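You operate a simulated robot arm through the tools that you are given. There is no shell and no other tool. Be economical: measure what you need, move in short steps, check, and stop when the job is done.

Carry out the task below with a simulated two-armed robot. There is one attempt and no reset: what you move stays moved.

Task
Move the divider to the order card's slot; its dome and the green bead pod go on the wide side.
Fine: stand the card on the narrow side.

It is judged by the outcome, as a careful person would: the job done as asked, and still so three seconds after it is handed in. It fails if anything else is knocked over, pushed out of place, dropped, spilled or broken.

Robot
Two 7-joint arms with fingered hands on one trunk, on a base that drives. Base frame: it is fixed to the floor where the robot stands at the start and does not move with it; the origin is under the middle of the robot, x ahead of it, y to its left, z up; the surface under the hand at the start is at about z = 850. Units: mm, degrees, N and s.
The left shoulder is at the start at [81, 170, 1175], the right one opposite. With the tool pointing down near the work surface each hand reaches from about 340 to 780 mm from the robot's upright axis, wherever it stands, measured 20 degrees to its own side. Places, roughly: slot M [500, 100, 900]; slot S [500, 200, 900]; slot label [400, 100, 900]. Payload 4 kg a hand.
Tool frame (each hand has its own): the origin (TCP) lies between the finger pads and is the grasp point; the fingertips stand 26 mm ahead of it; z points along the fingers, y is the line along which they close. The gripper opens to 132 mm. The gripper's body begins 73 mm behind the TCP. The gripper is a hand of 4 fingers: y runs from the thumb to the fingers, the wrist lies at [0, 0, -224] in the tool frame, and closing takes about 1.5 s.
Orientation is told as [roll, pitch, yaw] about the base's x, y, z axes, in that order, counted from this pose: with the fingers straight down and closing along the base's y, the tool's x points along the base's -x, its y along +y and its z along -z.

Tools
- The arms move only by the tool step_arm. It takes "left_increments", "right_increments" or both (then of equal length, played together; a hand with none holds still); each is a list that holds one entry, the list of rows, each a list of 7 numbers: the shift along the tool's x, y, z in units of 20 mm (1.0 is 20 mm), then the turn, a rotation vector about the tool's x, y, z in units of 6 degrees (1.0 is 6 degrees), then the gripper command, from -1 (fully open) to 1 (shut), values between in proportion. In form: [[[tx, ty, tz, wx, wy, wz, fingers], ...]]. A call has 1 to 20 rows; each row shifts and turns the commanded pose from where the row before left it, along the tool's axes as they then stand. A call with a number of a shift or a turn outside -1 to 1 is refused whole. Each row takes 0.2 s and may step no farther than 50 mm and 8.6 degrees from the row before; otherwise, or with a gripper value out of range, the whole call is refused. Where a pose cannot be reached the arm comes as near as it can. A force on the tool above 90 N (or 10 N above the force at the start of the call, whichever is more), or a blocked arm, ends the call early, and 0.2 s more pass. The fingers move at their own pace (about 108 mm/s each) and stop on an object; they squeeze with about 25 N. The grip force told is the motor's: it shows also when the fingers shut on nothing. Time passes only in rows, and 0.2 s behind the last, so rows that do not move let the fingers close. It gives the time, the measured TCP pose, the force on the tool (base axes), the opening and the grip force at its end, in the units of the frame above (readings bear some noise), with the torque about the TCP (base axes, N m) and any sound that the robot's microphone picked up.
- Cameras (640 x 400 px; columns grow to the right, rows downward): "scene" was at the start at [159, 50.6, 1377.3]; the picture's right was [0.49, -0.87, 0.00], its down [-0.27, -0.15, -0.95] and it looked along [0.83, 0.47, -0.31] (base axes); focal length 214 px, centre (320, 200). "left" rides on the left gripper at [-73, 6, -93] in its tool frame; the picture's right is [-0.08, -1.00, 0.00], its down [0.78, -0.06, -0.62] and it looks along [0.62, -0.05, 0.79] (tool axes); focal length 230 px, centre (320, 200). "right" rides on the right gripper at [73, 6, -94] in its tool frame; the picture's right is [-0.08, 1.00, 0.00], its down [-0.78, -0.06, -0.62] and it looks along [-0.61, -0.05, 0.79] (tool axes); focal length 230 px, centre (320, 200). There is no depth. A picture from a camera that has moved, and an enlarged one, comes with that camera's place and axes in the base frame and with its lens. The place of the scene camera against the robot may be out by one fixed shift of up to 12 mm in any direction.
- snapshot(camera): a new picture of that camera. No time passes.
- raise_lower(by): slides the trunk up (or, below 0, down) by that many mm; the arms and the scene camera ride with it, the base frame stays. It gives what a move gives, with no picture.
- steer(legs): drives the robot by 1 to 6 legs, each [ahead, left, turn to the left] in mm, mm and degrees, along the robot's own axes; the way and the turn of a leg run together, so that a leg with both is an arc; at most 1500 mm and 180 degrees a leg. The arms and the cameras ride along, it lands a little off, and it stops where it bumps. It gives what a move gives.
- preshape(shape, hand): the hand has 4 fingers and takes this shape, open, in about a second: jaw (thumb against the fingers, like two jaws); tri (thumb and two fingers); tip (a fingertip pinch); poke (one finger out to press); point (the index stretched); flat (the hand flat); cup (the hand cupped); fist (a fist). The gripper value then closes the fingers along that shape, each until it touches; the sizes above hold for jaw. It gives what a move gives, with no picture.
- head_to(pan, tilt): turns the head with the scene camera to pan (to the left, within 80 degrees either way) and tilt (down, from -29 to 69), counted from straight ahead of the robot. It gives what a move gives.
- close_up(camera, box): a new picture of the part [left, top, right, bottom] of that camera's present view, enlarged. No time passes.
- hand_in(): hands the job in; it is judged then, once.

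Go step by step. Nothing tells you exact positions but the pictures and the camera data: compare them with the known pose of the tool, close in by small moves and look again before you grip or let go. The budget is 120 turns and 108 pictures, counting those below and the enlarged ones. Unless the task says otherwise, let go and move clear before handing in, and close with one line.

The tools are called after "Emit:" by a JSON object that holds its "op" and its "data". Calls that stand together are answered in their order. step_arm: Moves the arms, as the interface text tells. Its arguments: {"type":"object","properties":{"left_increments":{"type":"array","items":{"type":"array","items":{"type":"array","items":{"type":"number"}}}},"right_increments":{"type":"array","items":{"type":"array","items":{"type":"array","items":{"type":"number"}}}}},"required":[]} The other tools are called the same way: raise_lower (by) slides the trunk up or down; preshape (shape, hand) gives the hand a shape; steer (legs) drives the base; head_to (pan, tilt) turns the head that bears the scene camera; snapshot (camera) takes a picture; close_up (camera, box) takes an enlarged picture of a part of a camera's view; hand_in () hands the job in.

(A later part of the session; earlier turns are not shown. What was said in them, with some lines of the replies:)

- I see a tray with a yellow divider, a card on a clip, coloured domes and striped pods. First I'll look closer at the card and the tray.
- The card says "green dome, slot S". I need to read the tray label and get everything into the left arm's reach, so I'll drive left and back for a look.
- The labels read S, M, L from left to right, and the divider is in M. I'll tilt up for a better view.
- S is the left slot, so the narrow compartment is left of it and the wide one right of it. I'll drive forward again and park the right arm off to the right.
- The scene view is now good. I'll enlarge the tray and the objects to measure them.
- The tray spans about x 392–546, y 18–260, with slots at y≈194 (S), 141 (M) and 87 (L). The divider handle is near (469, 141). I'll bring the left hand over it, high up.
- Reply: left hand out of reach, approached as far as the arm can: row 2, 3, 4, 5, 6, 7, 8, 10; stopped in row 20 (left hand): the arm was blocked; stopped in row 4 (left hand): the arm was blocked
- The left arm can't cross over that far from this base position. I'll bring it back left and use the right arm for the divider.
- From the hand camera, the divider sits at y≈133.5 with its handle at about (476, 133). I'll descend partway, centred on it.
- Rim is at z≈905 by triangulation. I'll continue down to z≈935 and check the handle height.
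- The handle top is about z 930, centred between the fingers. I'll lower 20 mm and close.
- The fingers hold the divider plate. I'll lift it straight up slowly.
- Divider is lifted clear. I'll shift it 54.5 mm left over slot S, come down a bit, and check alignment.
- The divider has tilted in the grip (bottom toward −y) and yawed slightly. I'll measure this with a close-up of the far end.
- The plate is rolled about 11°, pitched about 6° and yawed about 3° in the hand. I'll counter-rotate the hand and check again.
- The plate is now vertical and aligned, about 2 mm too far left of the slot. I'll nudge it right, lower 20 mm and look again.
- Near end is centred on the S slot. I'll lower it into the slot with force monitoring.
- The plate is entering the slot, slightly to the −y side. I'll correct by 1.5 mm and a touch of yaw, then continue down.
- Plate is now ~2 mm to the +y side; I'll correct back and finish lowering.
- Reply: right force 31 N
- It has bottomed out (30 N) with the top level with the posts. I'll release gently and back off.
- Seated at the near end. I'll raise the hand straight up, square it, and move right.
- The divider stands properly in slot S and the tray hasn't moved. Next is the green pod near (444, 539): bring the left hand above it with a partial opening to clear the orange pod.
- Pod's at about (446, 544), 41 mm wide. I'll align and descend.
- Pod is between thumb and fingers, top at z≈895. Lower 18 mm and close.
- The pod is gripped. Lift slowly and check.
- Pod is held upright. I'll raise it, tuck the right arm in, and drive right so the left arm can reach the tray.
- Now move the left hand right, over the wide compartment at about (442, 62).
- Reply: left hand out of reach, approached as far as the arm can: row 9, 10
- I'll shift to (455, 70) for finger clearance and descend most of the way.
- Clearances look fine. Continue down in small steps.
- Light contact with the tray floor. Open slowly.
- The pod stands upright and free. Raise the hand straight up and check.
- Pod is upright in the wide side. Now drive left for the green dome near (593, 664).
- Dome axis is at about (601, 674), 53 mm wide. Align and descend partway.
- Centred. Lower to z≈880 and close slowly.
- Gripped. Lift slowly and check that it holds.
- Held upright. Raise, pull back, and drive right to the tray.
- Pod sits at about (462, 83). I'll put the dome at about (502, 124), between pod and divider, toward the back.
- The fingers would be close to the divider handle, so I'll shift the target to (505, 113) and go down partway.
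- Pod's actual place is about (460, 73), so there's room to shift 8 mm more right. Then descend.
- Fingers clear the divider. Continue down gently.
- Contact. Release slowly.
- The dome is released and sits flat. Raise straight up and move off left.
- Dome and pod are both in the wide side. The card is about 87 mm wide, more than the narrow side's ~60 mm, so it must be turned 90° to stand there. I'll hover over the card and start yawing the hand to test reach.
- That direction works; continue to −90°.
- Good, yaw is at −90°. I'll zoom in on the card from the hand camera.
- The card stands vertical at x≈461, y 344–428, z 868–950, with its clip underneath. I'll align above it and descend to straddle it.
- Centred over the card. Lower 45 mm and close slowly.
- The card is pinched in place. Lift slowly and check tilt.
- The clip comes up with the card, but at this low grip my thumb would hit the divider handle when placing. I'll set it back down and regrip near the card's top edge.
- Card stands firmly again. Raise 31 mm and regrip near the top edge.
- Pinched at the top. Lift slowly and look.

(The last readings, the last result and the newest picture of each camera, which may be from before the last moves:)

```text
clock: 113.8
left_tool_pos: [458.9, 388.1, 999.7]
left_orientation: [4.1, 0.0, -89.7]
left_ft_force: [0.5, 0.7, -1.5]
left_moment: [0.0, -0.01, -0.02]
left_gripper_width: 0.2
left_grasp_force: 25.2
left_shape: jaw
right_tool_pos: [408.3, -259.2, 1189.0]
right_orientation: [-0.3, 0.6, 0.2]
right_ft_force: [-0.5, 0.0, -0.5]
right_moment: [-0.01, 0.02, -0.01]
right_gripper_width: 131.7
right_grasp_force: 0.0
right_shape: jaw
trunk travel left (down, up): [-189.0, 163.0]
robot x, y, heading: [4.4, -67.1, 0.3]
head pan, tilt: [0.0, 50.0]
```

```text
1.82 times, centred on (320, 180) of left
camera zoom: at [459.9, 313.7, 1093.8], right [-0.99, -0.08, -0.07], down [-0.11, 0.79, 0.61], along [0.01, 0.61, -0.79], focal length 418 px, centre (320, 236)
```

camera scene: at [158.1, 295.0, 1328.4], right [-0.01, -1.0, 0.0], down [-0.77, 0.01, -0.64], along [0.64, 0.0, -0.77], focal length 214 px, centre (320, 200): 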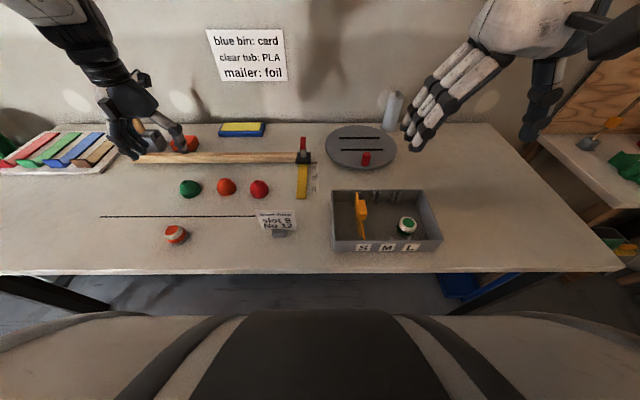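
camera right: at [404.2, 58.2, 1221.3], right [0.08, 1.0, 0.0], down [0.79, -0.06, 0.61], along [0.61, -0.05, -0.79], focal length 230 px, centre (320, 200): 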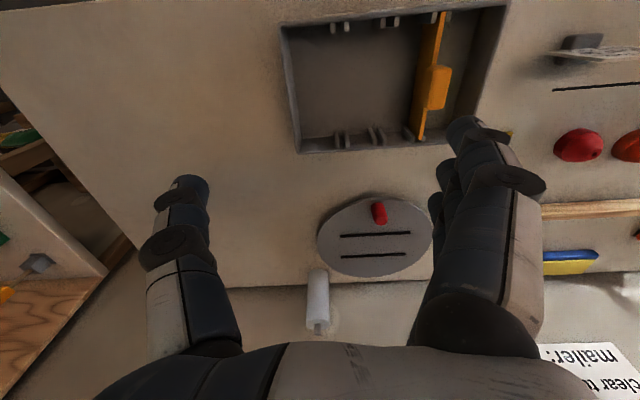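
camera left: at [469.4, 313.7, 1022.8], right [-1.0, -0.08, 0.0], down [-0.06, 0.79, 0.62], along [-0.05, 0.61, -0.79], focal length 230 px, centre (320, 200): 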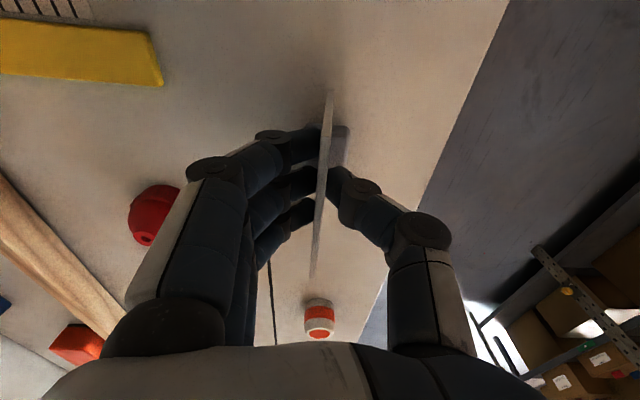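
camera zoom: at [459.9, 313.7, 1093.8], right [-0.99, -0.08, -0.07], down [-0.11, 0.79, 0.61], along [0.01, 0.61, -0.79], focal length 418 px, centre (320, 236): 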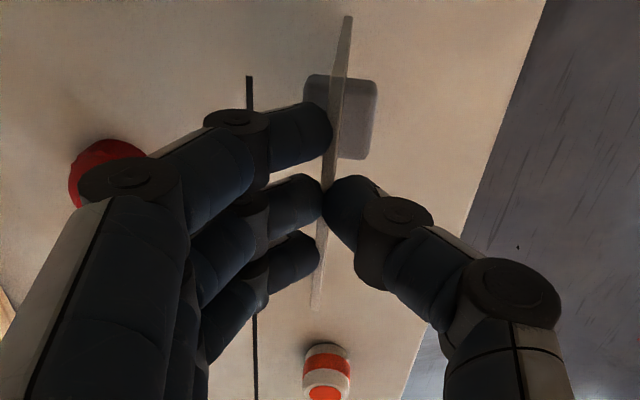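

Holding steady. Raise, level the hand, yaw back to 0°, and restore the small tilt.

Emit:
{"op": "step_arm", "data": {"left_increments": [[[0, 0, -0.9, 0, 0, 0, 1], [0, 0, -1, 0, 0, 0, 1], [0, 0, -1, 0, 0, 0, 1], [0, 0, -1, 0.7, 0, 0, 1], [0, 0, 0, 0, 0, -0.9, 1], [0, 0, 0, 0, 0, -0.9, 1], [0, 0, 0, 0, 0, -0.9, 1], [0, 0, 0, 0, 0, -0.9, 1], [0, 0, 0, 0, 0, -0.9, 1], [0, 0, 0, 0, 0, -0.9, 1], [0, 0, 0, 0, 0, -0.9, 1], [0, 0, 0, 0, 0, -0.9, 1], [0, 0, 0, 0, 0, -0.9, 1], [0, 0, 0, 0, 0, -0.9, 1], [0, 0, 0, 0, 0, -0.9, 1], [0, 0, 0, 0, 0, -0.9, 1], [0, 0, 0, 0, 0, -0.9, 1], [0, 0, 0, 0, 0, -0.9, 1], [0, 0, 0, 0, 0, -0.9, 1], [0, 0, 0, 0, 0, -0.9, 1]]]}}

Emit:
{"op": "step_arm", "data": {"left_increments": [[[0, 0, 0, 0, 0, -0.6, 1], [0, 0, 0, -0.7, 0, 0, 1], [-0.2, -1, 0, 0, 0, 0, 1], [-0.2, -1, 0, 0, 0, 0, 1], [-0.2, -1, 0, 0, 0, 0, 1], [-0.2, -1, 0, 0, 0, 0, 1], [0, -1, 0, 0, 0, 0, 1], [0, -1, 0, 0, 0, 0, 1], [0, -1, 0, 0, 0, 0, 1], [0, 0, 0, 0, 0, 0, 1]]]}}

Emit:
{"op": "snapshot", "data": {"camera": "left"}}

Emit:
{"op": "snapshot", "data": {"camera": "scene"}}

```text
clock: 118.0
left_tool_pos: [456.0, 388.4, 1078.9]
left_orientation: [0.0, 0.0, -3.2]
left_ft_force: [-0.5, 0.6, 0.4]
left_moment: [-0.02, -0.01, 0.01]
left_gripper_width: 0.0
left_grasp_force: 25.0
left_shape: jaw
right_tool_pos: [408.7, -259.2, 1189.2]
right_orientation: [-0.2, 0.5, 0.1]
right_ft_force: [0.1, -0.3, 0.5]
right_moment: [-0.01, 0.01, -0.01]
right_gripper_width: 132.1
right_grasp_force: 0.1
right_shape: jaw
trunk travel left (down, up): [-189.0, 163.0]
robot x, y, heading: [1.5, -66.7, -0.2]
head pan, tilt: [0.0, 50.0]
```

```text
clock: 120.2
left_tool_pos: [470.6, 247.9, 1068.1]
left_orientation: [4.1, 0.1, 0.3]
left_ft_force: [-0.5, 0.7, 0.1]
left_moment: [0.01, 0.03, -0.02]
left_gripper_width: 0.1
left_grasp_force: 25.3
left_shape: jaw
right_tool_pos: [408.3, -258.6, 1188.9]
right_orientation: [-0.3, 0.5, 0.1]
right_ft_force: [0.0, -0.8, 0.7]
right_moment: [0.04, 0.02, 0.02]
right_gripper_width: 131.7
right_grasp_force: 0.0
right_shape: jaw
trunk travel left (down, up): [-189.0, 163.0]
robot x, y, heading: [3.2, -69.0, 0.4]
head pan, tilt: [0.0, 50.0]
```

```text
14 pictures are left
camera left: at [544.2, 245.3, 1162.3], right [0.08, -0.99, -0.07], down [-0.78, -0.11, 0.61], along [-0.62, 0.01, -0.79], focal length 230 px, centre (320, 200)
```

left: 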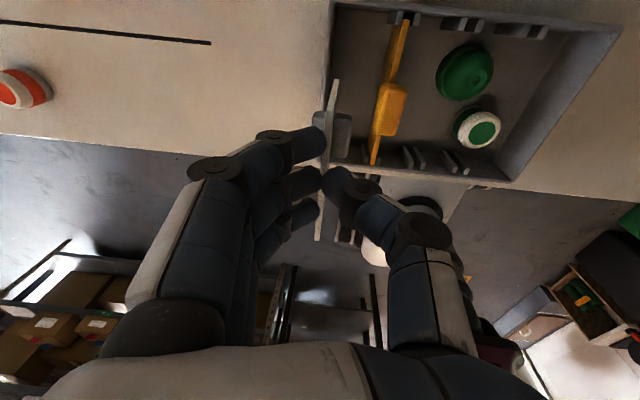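

```text
13 pictures are left
camera scene: at [158.1, -61.6, 1328.2], right [0.0, -1.0, 0.0], down [-0.77, 0.0, -0.64], along [0.64, 0.0, -0.77], focal length 214 px, centre (320, 200)
```

scene: 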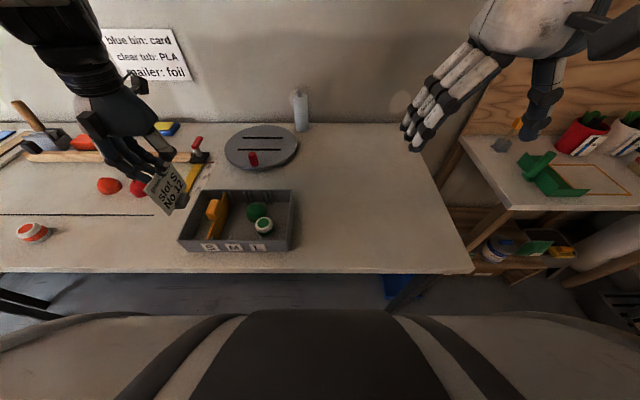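

Card is now lined up along the tray. Shift over the narrow side (y≈226) and come down just above the rim to check.

Emit:
{"op": "step_arm", "data": {"left_increments": [[[-0.1, -0.6, 0, 0, 0, 0, 1], [-0.1, -0.5, 0, 0, 0, 0, 1], [0, -0.07, 1, 0, 0, 0, 1], [0, -0.07, 1, 0, 0, 0, 1], [0, 0, 0, 0, 0, 0, 1]]]}}

Emit:
{"op": "snapshot", "data": {"camera": "left"}}

Emit:
{"op": "close_up", "data": {"camera": "scene", "box": [130, 150, 290, 260]}}

```text
clock: 121.5
left_tool_pos: [473.8, 226.6, 1027.6]
left_orientation: [4.2, 0.1, 0.2]
left_ft_force: [0.2, 0.5, -0.1]
left_moment: [0.0, 0.02, -0.01]
left_gripper_width: 0.1
left_grasp_force: 25.0
left_shape: jaw
right_tool_pos: [407.4, -258.8, 1190.4]
right_orientation: [-0.3, 0.5, 0.0]
right_ft_force: [0.3, 0.3, -0.1]
right_moment: [0.02, 0.0, -0.03]
right_gripper_width: 131.8
right_grasp_force: 0.0
right_shape: jaw
trunk travel left (down, up): [-189.0, 163.0]
robot x, y, heading: [5.3, -67.0, 0.2]
head pan, tilt: [0.0, 50.0]
```

```text
12 pictures are left
camera left: at [548.6, 225.4, 1121.7], right [0.08, -0.99, -0.07], down [-0.78, -0.11, 0.61], along [-0.62, 0.01, -0.79], focal length 230 px, centre (320, 200)
```

left: 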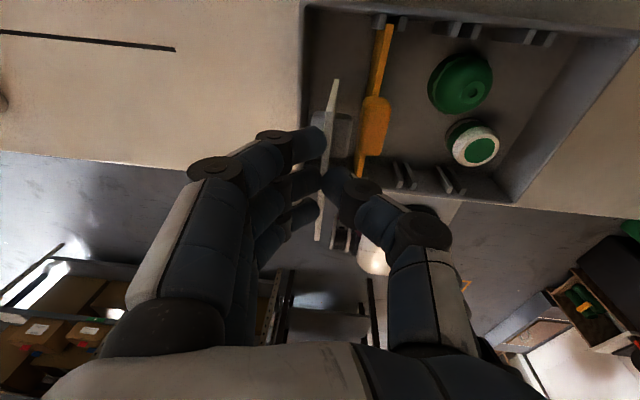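

```text
3.64 times, centred on (210, 205) of scene
camera zoom: at [157.8, -62.1, 1328.3], right [0.0, -1.0, 0.0], down [-0.77, 0.0, -0.64], along [0.64, 0.0, -0.77], focal length 780 px, centre (720, 182)
```

zoom: 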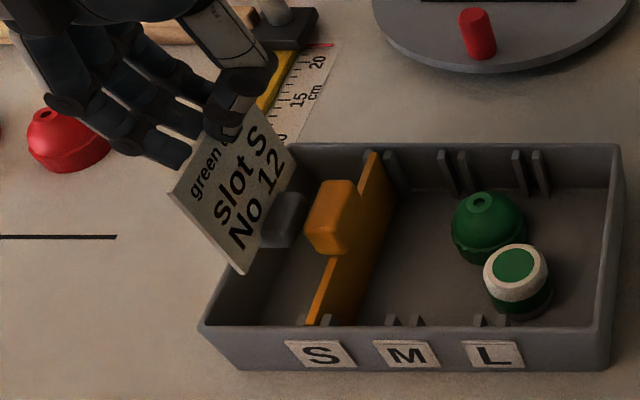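

Clip edge clears the handle by ~6 mm and the wall by ~8 mm. Lower into the compartment.

Emit:
{"op": "step_arm", "data": {"left_increments": [[[0, 0.01, 0.5, 0, 0, 0, 1], [0, -0.035, 0.5, 0, 0, 0, 1], [0, -0.035, 0.5, 0, 0, 0, 1], [0, -0.035, 0.5, 0, 0, 0, 1], [0, 0, 0, 0, 0, 0, 1]]]}}

Emit:
{"op": "close_up", "data": {"camera": "scene", "box": [130, 150, 290, 260]}}

Emit:
{"op": "close_up", "data": {"camera": "left", "box": [240, 60, 480, 260]}}

```text
clock: 122.7
left_tool_pos: [475.2, 228.1, 987.0]
left_orientation: [4.2, 0.1, 0.1]
left_ft_force: [0.3, 0.0, -0.7]
left_moment: [-0.01, 0.0, -0.04]
left_gripper_width: 0.0
left_grasp_force: 25.3
left_shape: jaw
right_tool_pos: [408.8, -260.2, 1188.2]
right_orientation: [-0.3, 0.5, 0.1]
right_ft_force: [-0.3, -0.3, -1.3]
right_moment: [0.03, 0.02, 0.02]
right_gripper_width: 131.7
right_grasp_force: 0.1
right_shape: jaw
trunk travel left (down, up): [-189.0, 163.0]
robot x, y, heading: [1.4, -65.6, 0.4]
head pan, tilt: [0.0, 50.0]
```

```text
3.64 times, centred on (210, 205) of scene
camera zoom: at [157.8, -62.1, 1328.3], right [0.0, -1.0, 0.0], down [-0.77, 0.0, -0.64], along [0.64, 0.0, -0.77], focal length 780 px, centre (720, 182)
```

zoom: 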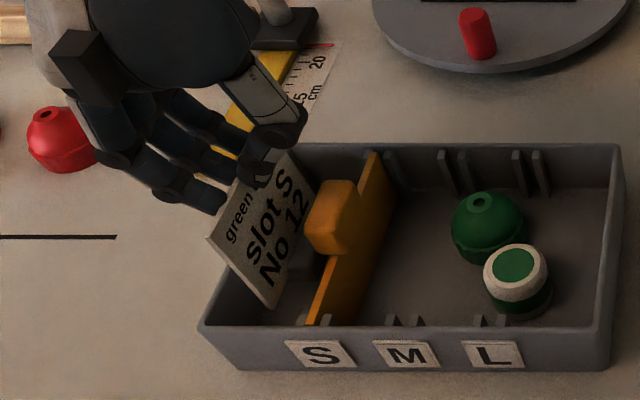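

```text
2.00 times, centred on (360, 160) of left
camera zoom: at [549.2, 226.4, 1079.9], right [0.08, -0.99, -0.07], down [-0.78, -0.11, 0.61], along [-0.62, 0.01, -0.79], focal length 460 px, centre (240, 280)
```

zoom: 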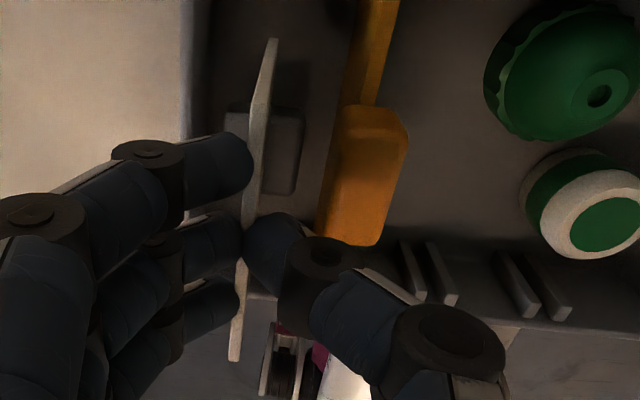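

Clip is inside with clearance on both sides. Lower the rest gently.

Emit:
{"op": "step_arm", "data": {"left_increments": [[[0, -0.035, 0.4, 0, 0, 0, 1], [0, -0.02, 0.3, 0, 0, 0, 1], [0, -0.01, 0.15, 0, 0, 0, 1], [0, 0, 0, 0, 0, 0, 1]]]}}

```text
clock: 123.7
left_tool_pos: [475.8, 227.4, 968.4]
left_orientation: [4.2, 0.1, 0.1]
left_ft_force: [0.4, -0.4, -0.5]
left_moment: [0.0, -0.01, 0.0]
left_gripper_width: 0.0
left_grasp_force: 25.1
left_shape: jaw
right_tool_pos: [408.7, -258.9, 1189.2]
right_orientation: [-0.4, 0.5, 0.1]
right_ft_force: [0.2, -0.2, 0.1]
right_moment: [0.01, -0.01, 0.01]
right_gripper_width: 132.0
right_grasp_force: 0.1
right_shape: jaw
trunk travel left (down, up): [-189.0, 163.0]
robot x, y, heading: [3.3, -67.0, 0.4]
head pan, tilt: [0.0, 50.0]
```

Emit:
{"op": "step_arm", "data": {"left_increments": [[[0, 0, 0.1, 0, 0, 0, 1], [0, 0, 0.08, 0, 0, 0, 1], [0, 0, 0, 0, 0, 0, 1]]]}}

Emit:
{"op": "close_up", "data": {"camera": "left", "box": [240, 60, 480, 260]}}

```text
clock: 124.5
left_tool_pos: [474.7, 226.0, 966.3]
left_orientation: [4.1, 0.1, 0.1]
left_ft_force: [0.2, 0.2, -0.8]
left_moment: [0.02, -0.02, 0.0]
left_gripper_width: 0.0
left_grasp_force: 25.3
left_shape: jaw
right_tool_pos: [409.0, -259.9, 1188.7]
right_orientation: [-0.3, 0.5, 0.1]
right_ft_force: [-0.5, -0.5, 0.2]
right_moment: [-0.02, 0.02, 0.0]
right_gripper_width: 132.0
right_grasp_force: 0.1
right_shape: jaw
trunk travel left (down, up): [-189.0, 163.0]
robot x, y, heading: [2.8, -65.5, 0.4]
head pan, tilt: [0.0, 50.0]
```

```text
2.00 times, centred on (360, 160) of left
camera zoom: at [549.2, 225.3, 1059.7], right [0.08, -0.99, -0.07], down [-0.78, -0.11, 0.61], along [-0.62, 0.01, -0.79], focal length 460 px, centre (240, 280)
```

zoom: 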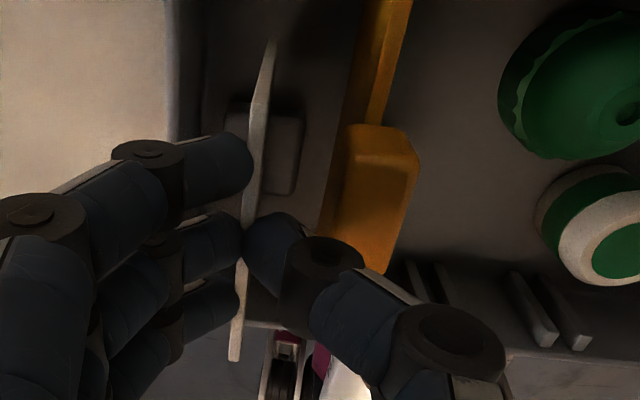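

Emit:
{"op": "step_arm", "data": {"left_increments": [[[0, 0, 0.1, 0, 0, 0, 1], [0, 0, 0, 0, 0, 0, 1]]]}}

Emit:
{"op": "step_arm", "data": {"left_increments": [[[0, 0, 0.06, 0, 0, 0, 1], [0, 0, 0, 0, 0, 0, 1]]]}}

```text
clock: 125.0
left_tool_pos: [476.5, 227.2, 963.9]
left_orientation: [4.2, -0.1, 0.2]
left_ft_force: [-0.2, -1.5, 6.2]
left_moment: [-0.03, -0.05, 0.02]
left_gripper_width: 0.1
left_grasp_force: 25.1
left_shape: jaw
right_tool_pos: [407.4, -259.9, 1187.9]
right_orientation: [-0.3, 0.5, 0.1]
right_ft_force: [0.3, -0.9, -0.2]
right_moment: [0.0, 0.0, 0.01]
right_gripper_width: 131.6
right_grasp_force: 0.1
right_shape: jaw
trunk travel left (down, up): [-189.0, 163.0]
robot x, y, heading: [1.5, -63.6, 0.1]
head pan, tilt: [0.0, 50.0]
```

```text
clock: 125.7
left_tool_pos: [475.6, 226.9, 962.6]
left_orientation: [4.3, -0.1, 0.2]
left_ft_force: [1.5, -1.7, 13.7]
left_moment: [0.01, 0.0, 0.01]
left_gripper_width: 0.2
left_grasp_force: 24.8
left_shape: jaw
right_tool_pos: [407.6, -259.1, 1189.2]
right_orientation: [-0.3, 0.4, 0.0]
right_ft_force: [0.1, 0.4, 1.1]
right_moment: [0.03, 0.01, 0.04]
right_gripper_width: 132.2
right_grasp_force: 0.1
right_shape: jaw
trunk travel left (down, up): [-189.0, 163.0]
robot x, y, heading: [5.5, -68.9, 0.3]
head pan, tilt: [0.0, 50.0]
```

Clip is on the tray floor. Open slowly, only as much as needed.

Emit:
{"op": "step_arm", "data": {"left_increments": [[[0, 0, -0.04, 0, 0, 0, 1], [0, 0, 0, 0, 0, 0, 0.95], [0, 0, 0, 0, 0, 0, 0.88], [0, 0, 0, 0, 0, 0, 0.8], [0, 0, 0, 0, 0, 0, 0.72], [0, 0, 0, 0, 0, 0, 0.65], [0, 0, 0, 0, 0, 0, 0.65]]]}}

Emit:
{"op": "close_up", "data": {"camera": "left", "box": [200, 60, 440, 260]}}

```text
clock: 127.2
left_tool_pos: [474.9, 227.6, 962.8]
left_orientation: [4.2, 0.1, 0.2]
left_ft_force: [0.3, 0.7, 0.2]
left_moment: [0.0, -0.03, 0.0]
left_gripper_width: 22.5
left_grasp_force: 0.0
left_shape: jaw
right_tool_pos: [407.8, -259.6, 1188.9]
right_orientation: [-0.4, 0.6, 0.1]
right_ft_force: [0.3, 0.2, 0.3]
right_moment: [-0.03, 0.01, 0.0]
right_gripper_width: 131.8
right_grasp_force: 0.1
right_shape: jaw
trunk travel left (down, up): [-189.0, 163.0]
robot x, y, heading: [6.2, -67.6, 0.2]
head pan, tilt: [0.0, 50.0]
```

```text
2.00 times, centred on (320, 160) of left
camera zoom: at [548.8, 226.5, 1056.7], right [0.08, -0.99, -0.07], down [-0.78, -0.11, 0.61], along [-0.62, 0.01, -0.79], focal length 460 px, centre (320, 280)
```

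zoom: 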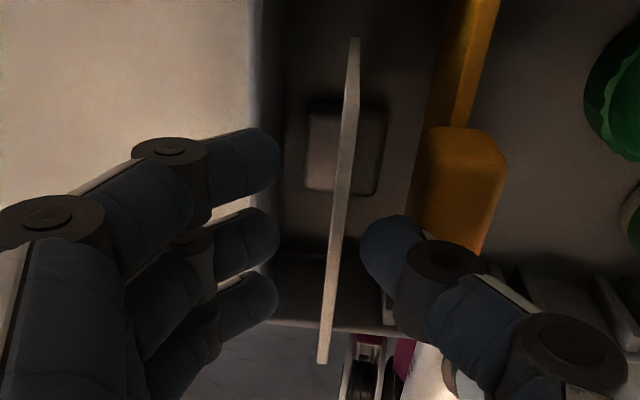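

Card stands freely between the fingers. Raise straight up, then away left.

Emit:
{"op": "step_arm", "data": {"left_increments": [[[0, 0.02, -0.3, 0, 0, 0, 0.65], [0, 0.035, -0.5, 0, 0, 0, 0.65], [0, 0.07, -1, 0, 0, 0, 0.65], [0, 0.07, -1, 0, 0, 0, 0.65], [0, 0.07, -1, 0, 0, 0, 0.65], [0, 0.07, -1, 0, 0, 0, 0.65], [0, 0.07, -1, 0, 0, 0, 0.3], [0, 0.07, -1, 0.35, 0, 0, 0], [0, 0.5, -1, 0.35, 0, 0, 0], [0, 1, 0, 0, 0, 0, 0], [0, 1, 0, 0, 0, 0, 0], [0, 1, 0, 0, 0, 0, 0], [0, 1, 0, 0, 0, 0, 0], [0, 1, 0, 0, 0, 0, 0], [0, 1, 0, 0, 0, 0, 0], [0, 1, 0, 0, 0, 0, 0], [0, 0, 0, 0, 0, 0, 0]]]}}

Emit:
{"op": "close_up", "data": {"camera": "scene", "box": [150, 170, 310, 270]}}

Emit:
{"op": "snapshot", "data": {"camera": "scene"}}

Emit:
{"op": "snapshot", "data": {"camera": "left"}}

```text
clock: 130.8
left_tool_pos: [476.4, 376.5, 1119.1]
left_orientation: [0.1, 0.0, 0.2]
left_ft_force: [0.5, 0.4, -0.4]
left_moment: [0.03, -0.04, -0.03]
left_gripper_width: 65.2
left_grasp_force: 0.0
left_shape: jaw
right_tool_pos: [407.2, -260.2, 1188.9]
right_orientation: [-0.3, 0.5, 0.1]
right_ft_force: [0.1, -0.5, -0.7]
right_moment: [-0.01, 0.0, 0.01]
right_gripper_width: 132.1
right_grasp_force: 0.0
right_shape: jaw
trunk travel left (down, up): [-189.0, 163.0]
robot x, y, heading: [7.3, -67.5, -0.1]
head pan, tilt: [0.0, 50.0]
```

```text
4.00 times, centred on (230, 220) of scene
camera zoom: at [157.9, -62.5, 1328.3], right [0.0, -1.0, 0.0], down [-0.77, 0.0, -0.64], along [0.64, 0.0, -0.77], focal length 858 px, centre (680, 120)
```

zoom: 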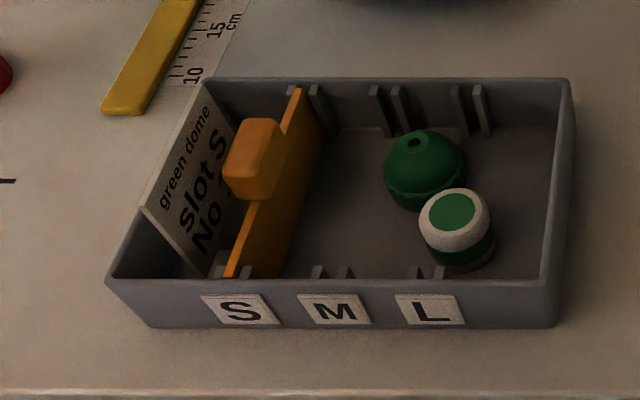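

```text
5 pictures are left
camera scene: at [157.9, -62.5, 1328.3], right [0.0, -1.0, 0.0], down [-0.77, 0.0, -0.64], along [0.64, 0.0, -0.77], focal length 214 px, centre (320, 200)
```

scene: 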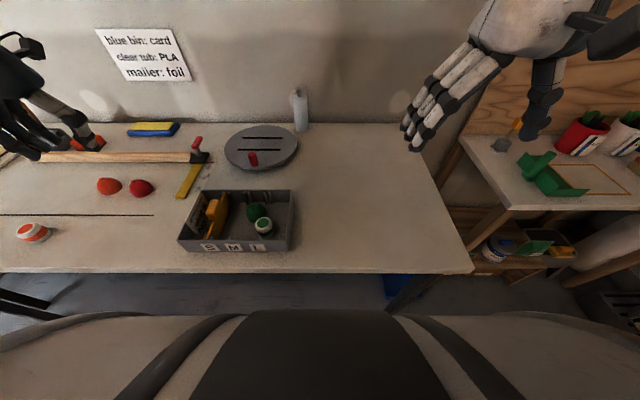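

```text
4 pictures are left
camera left: at [550.2, 382.0, 1213.9], right [0.08, -1.0, 0.0], down [-0.78, -0.06, 0.62], along [-0.62, -0.05, -0.79], focal length 230 px, centre (320, 200)
```

left: 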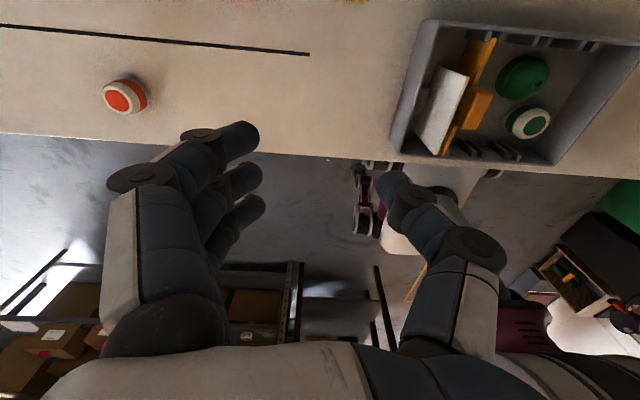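

Everything is where it was asked for. The divider stands in slot S, the green dome and green pod sit upright in the wide side, and the card stands in the narrow side. Both hands are clear, so I'm handing it in.

Emit:
{"op": "hand_in", "data": {}}

```text
The job is handed in.
```

The divider is now in slot S, with the green dome and the green bead pod upright on the wide side and the order card standing on the narrow side. The card is too wide to stand facing front there, so I turned it 90°, and nothing else looked disturbed in the last pictures.
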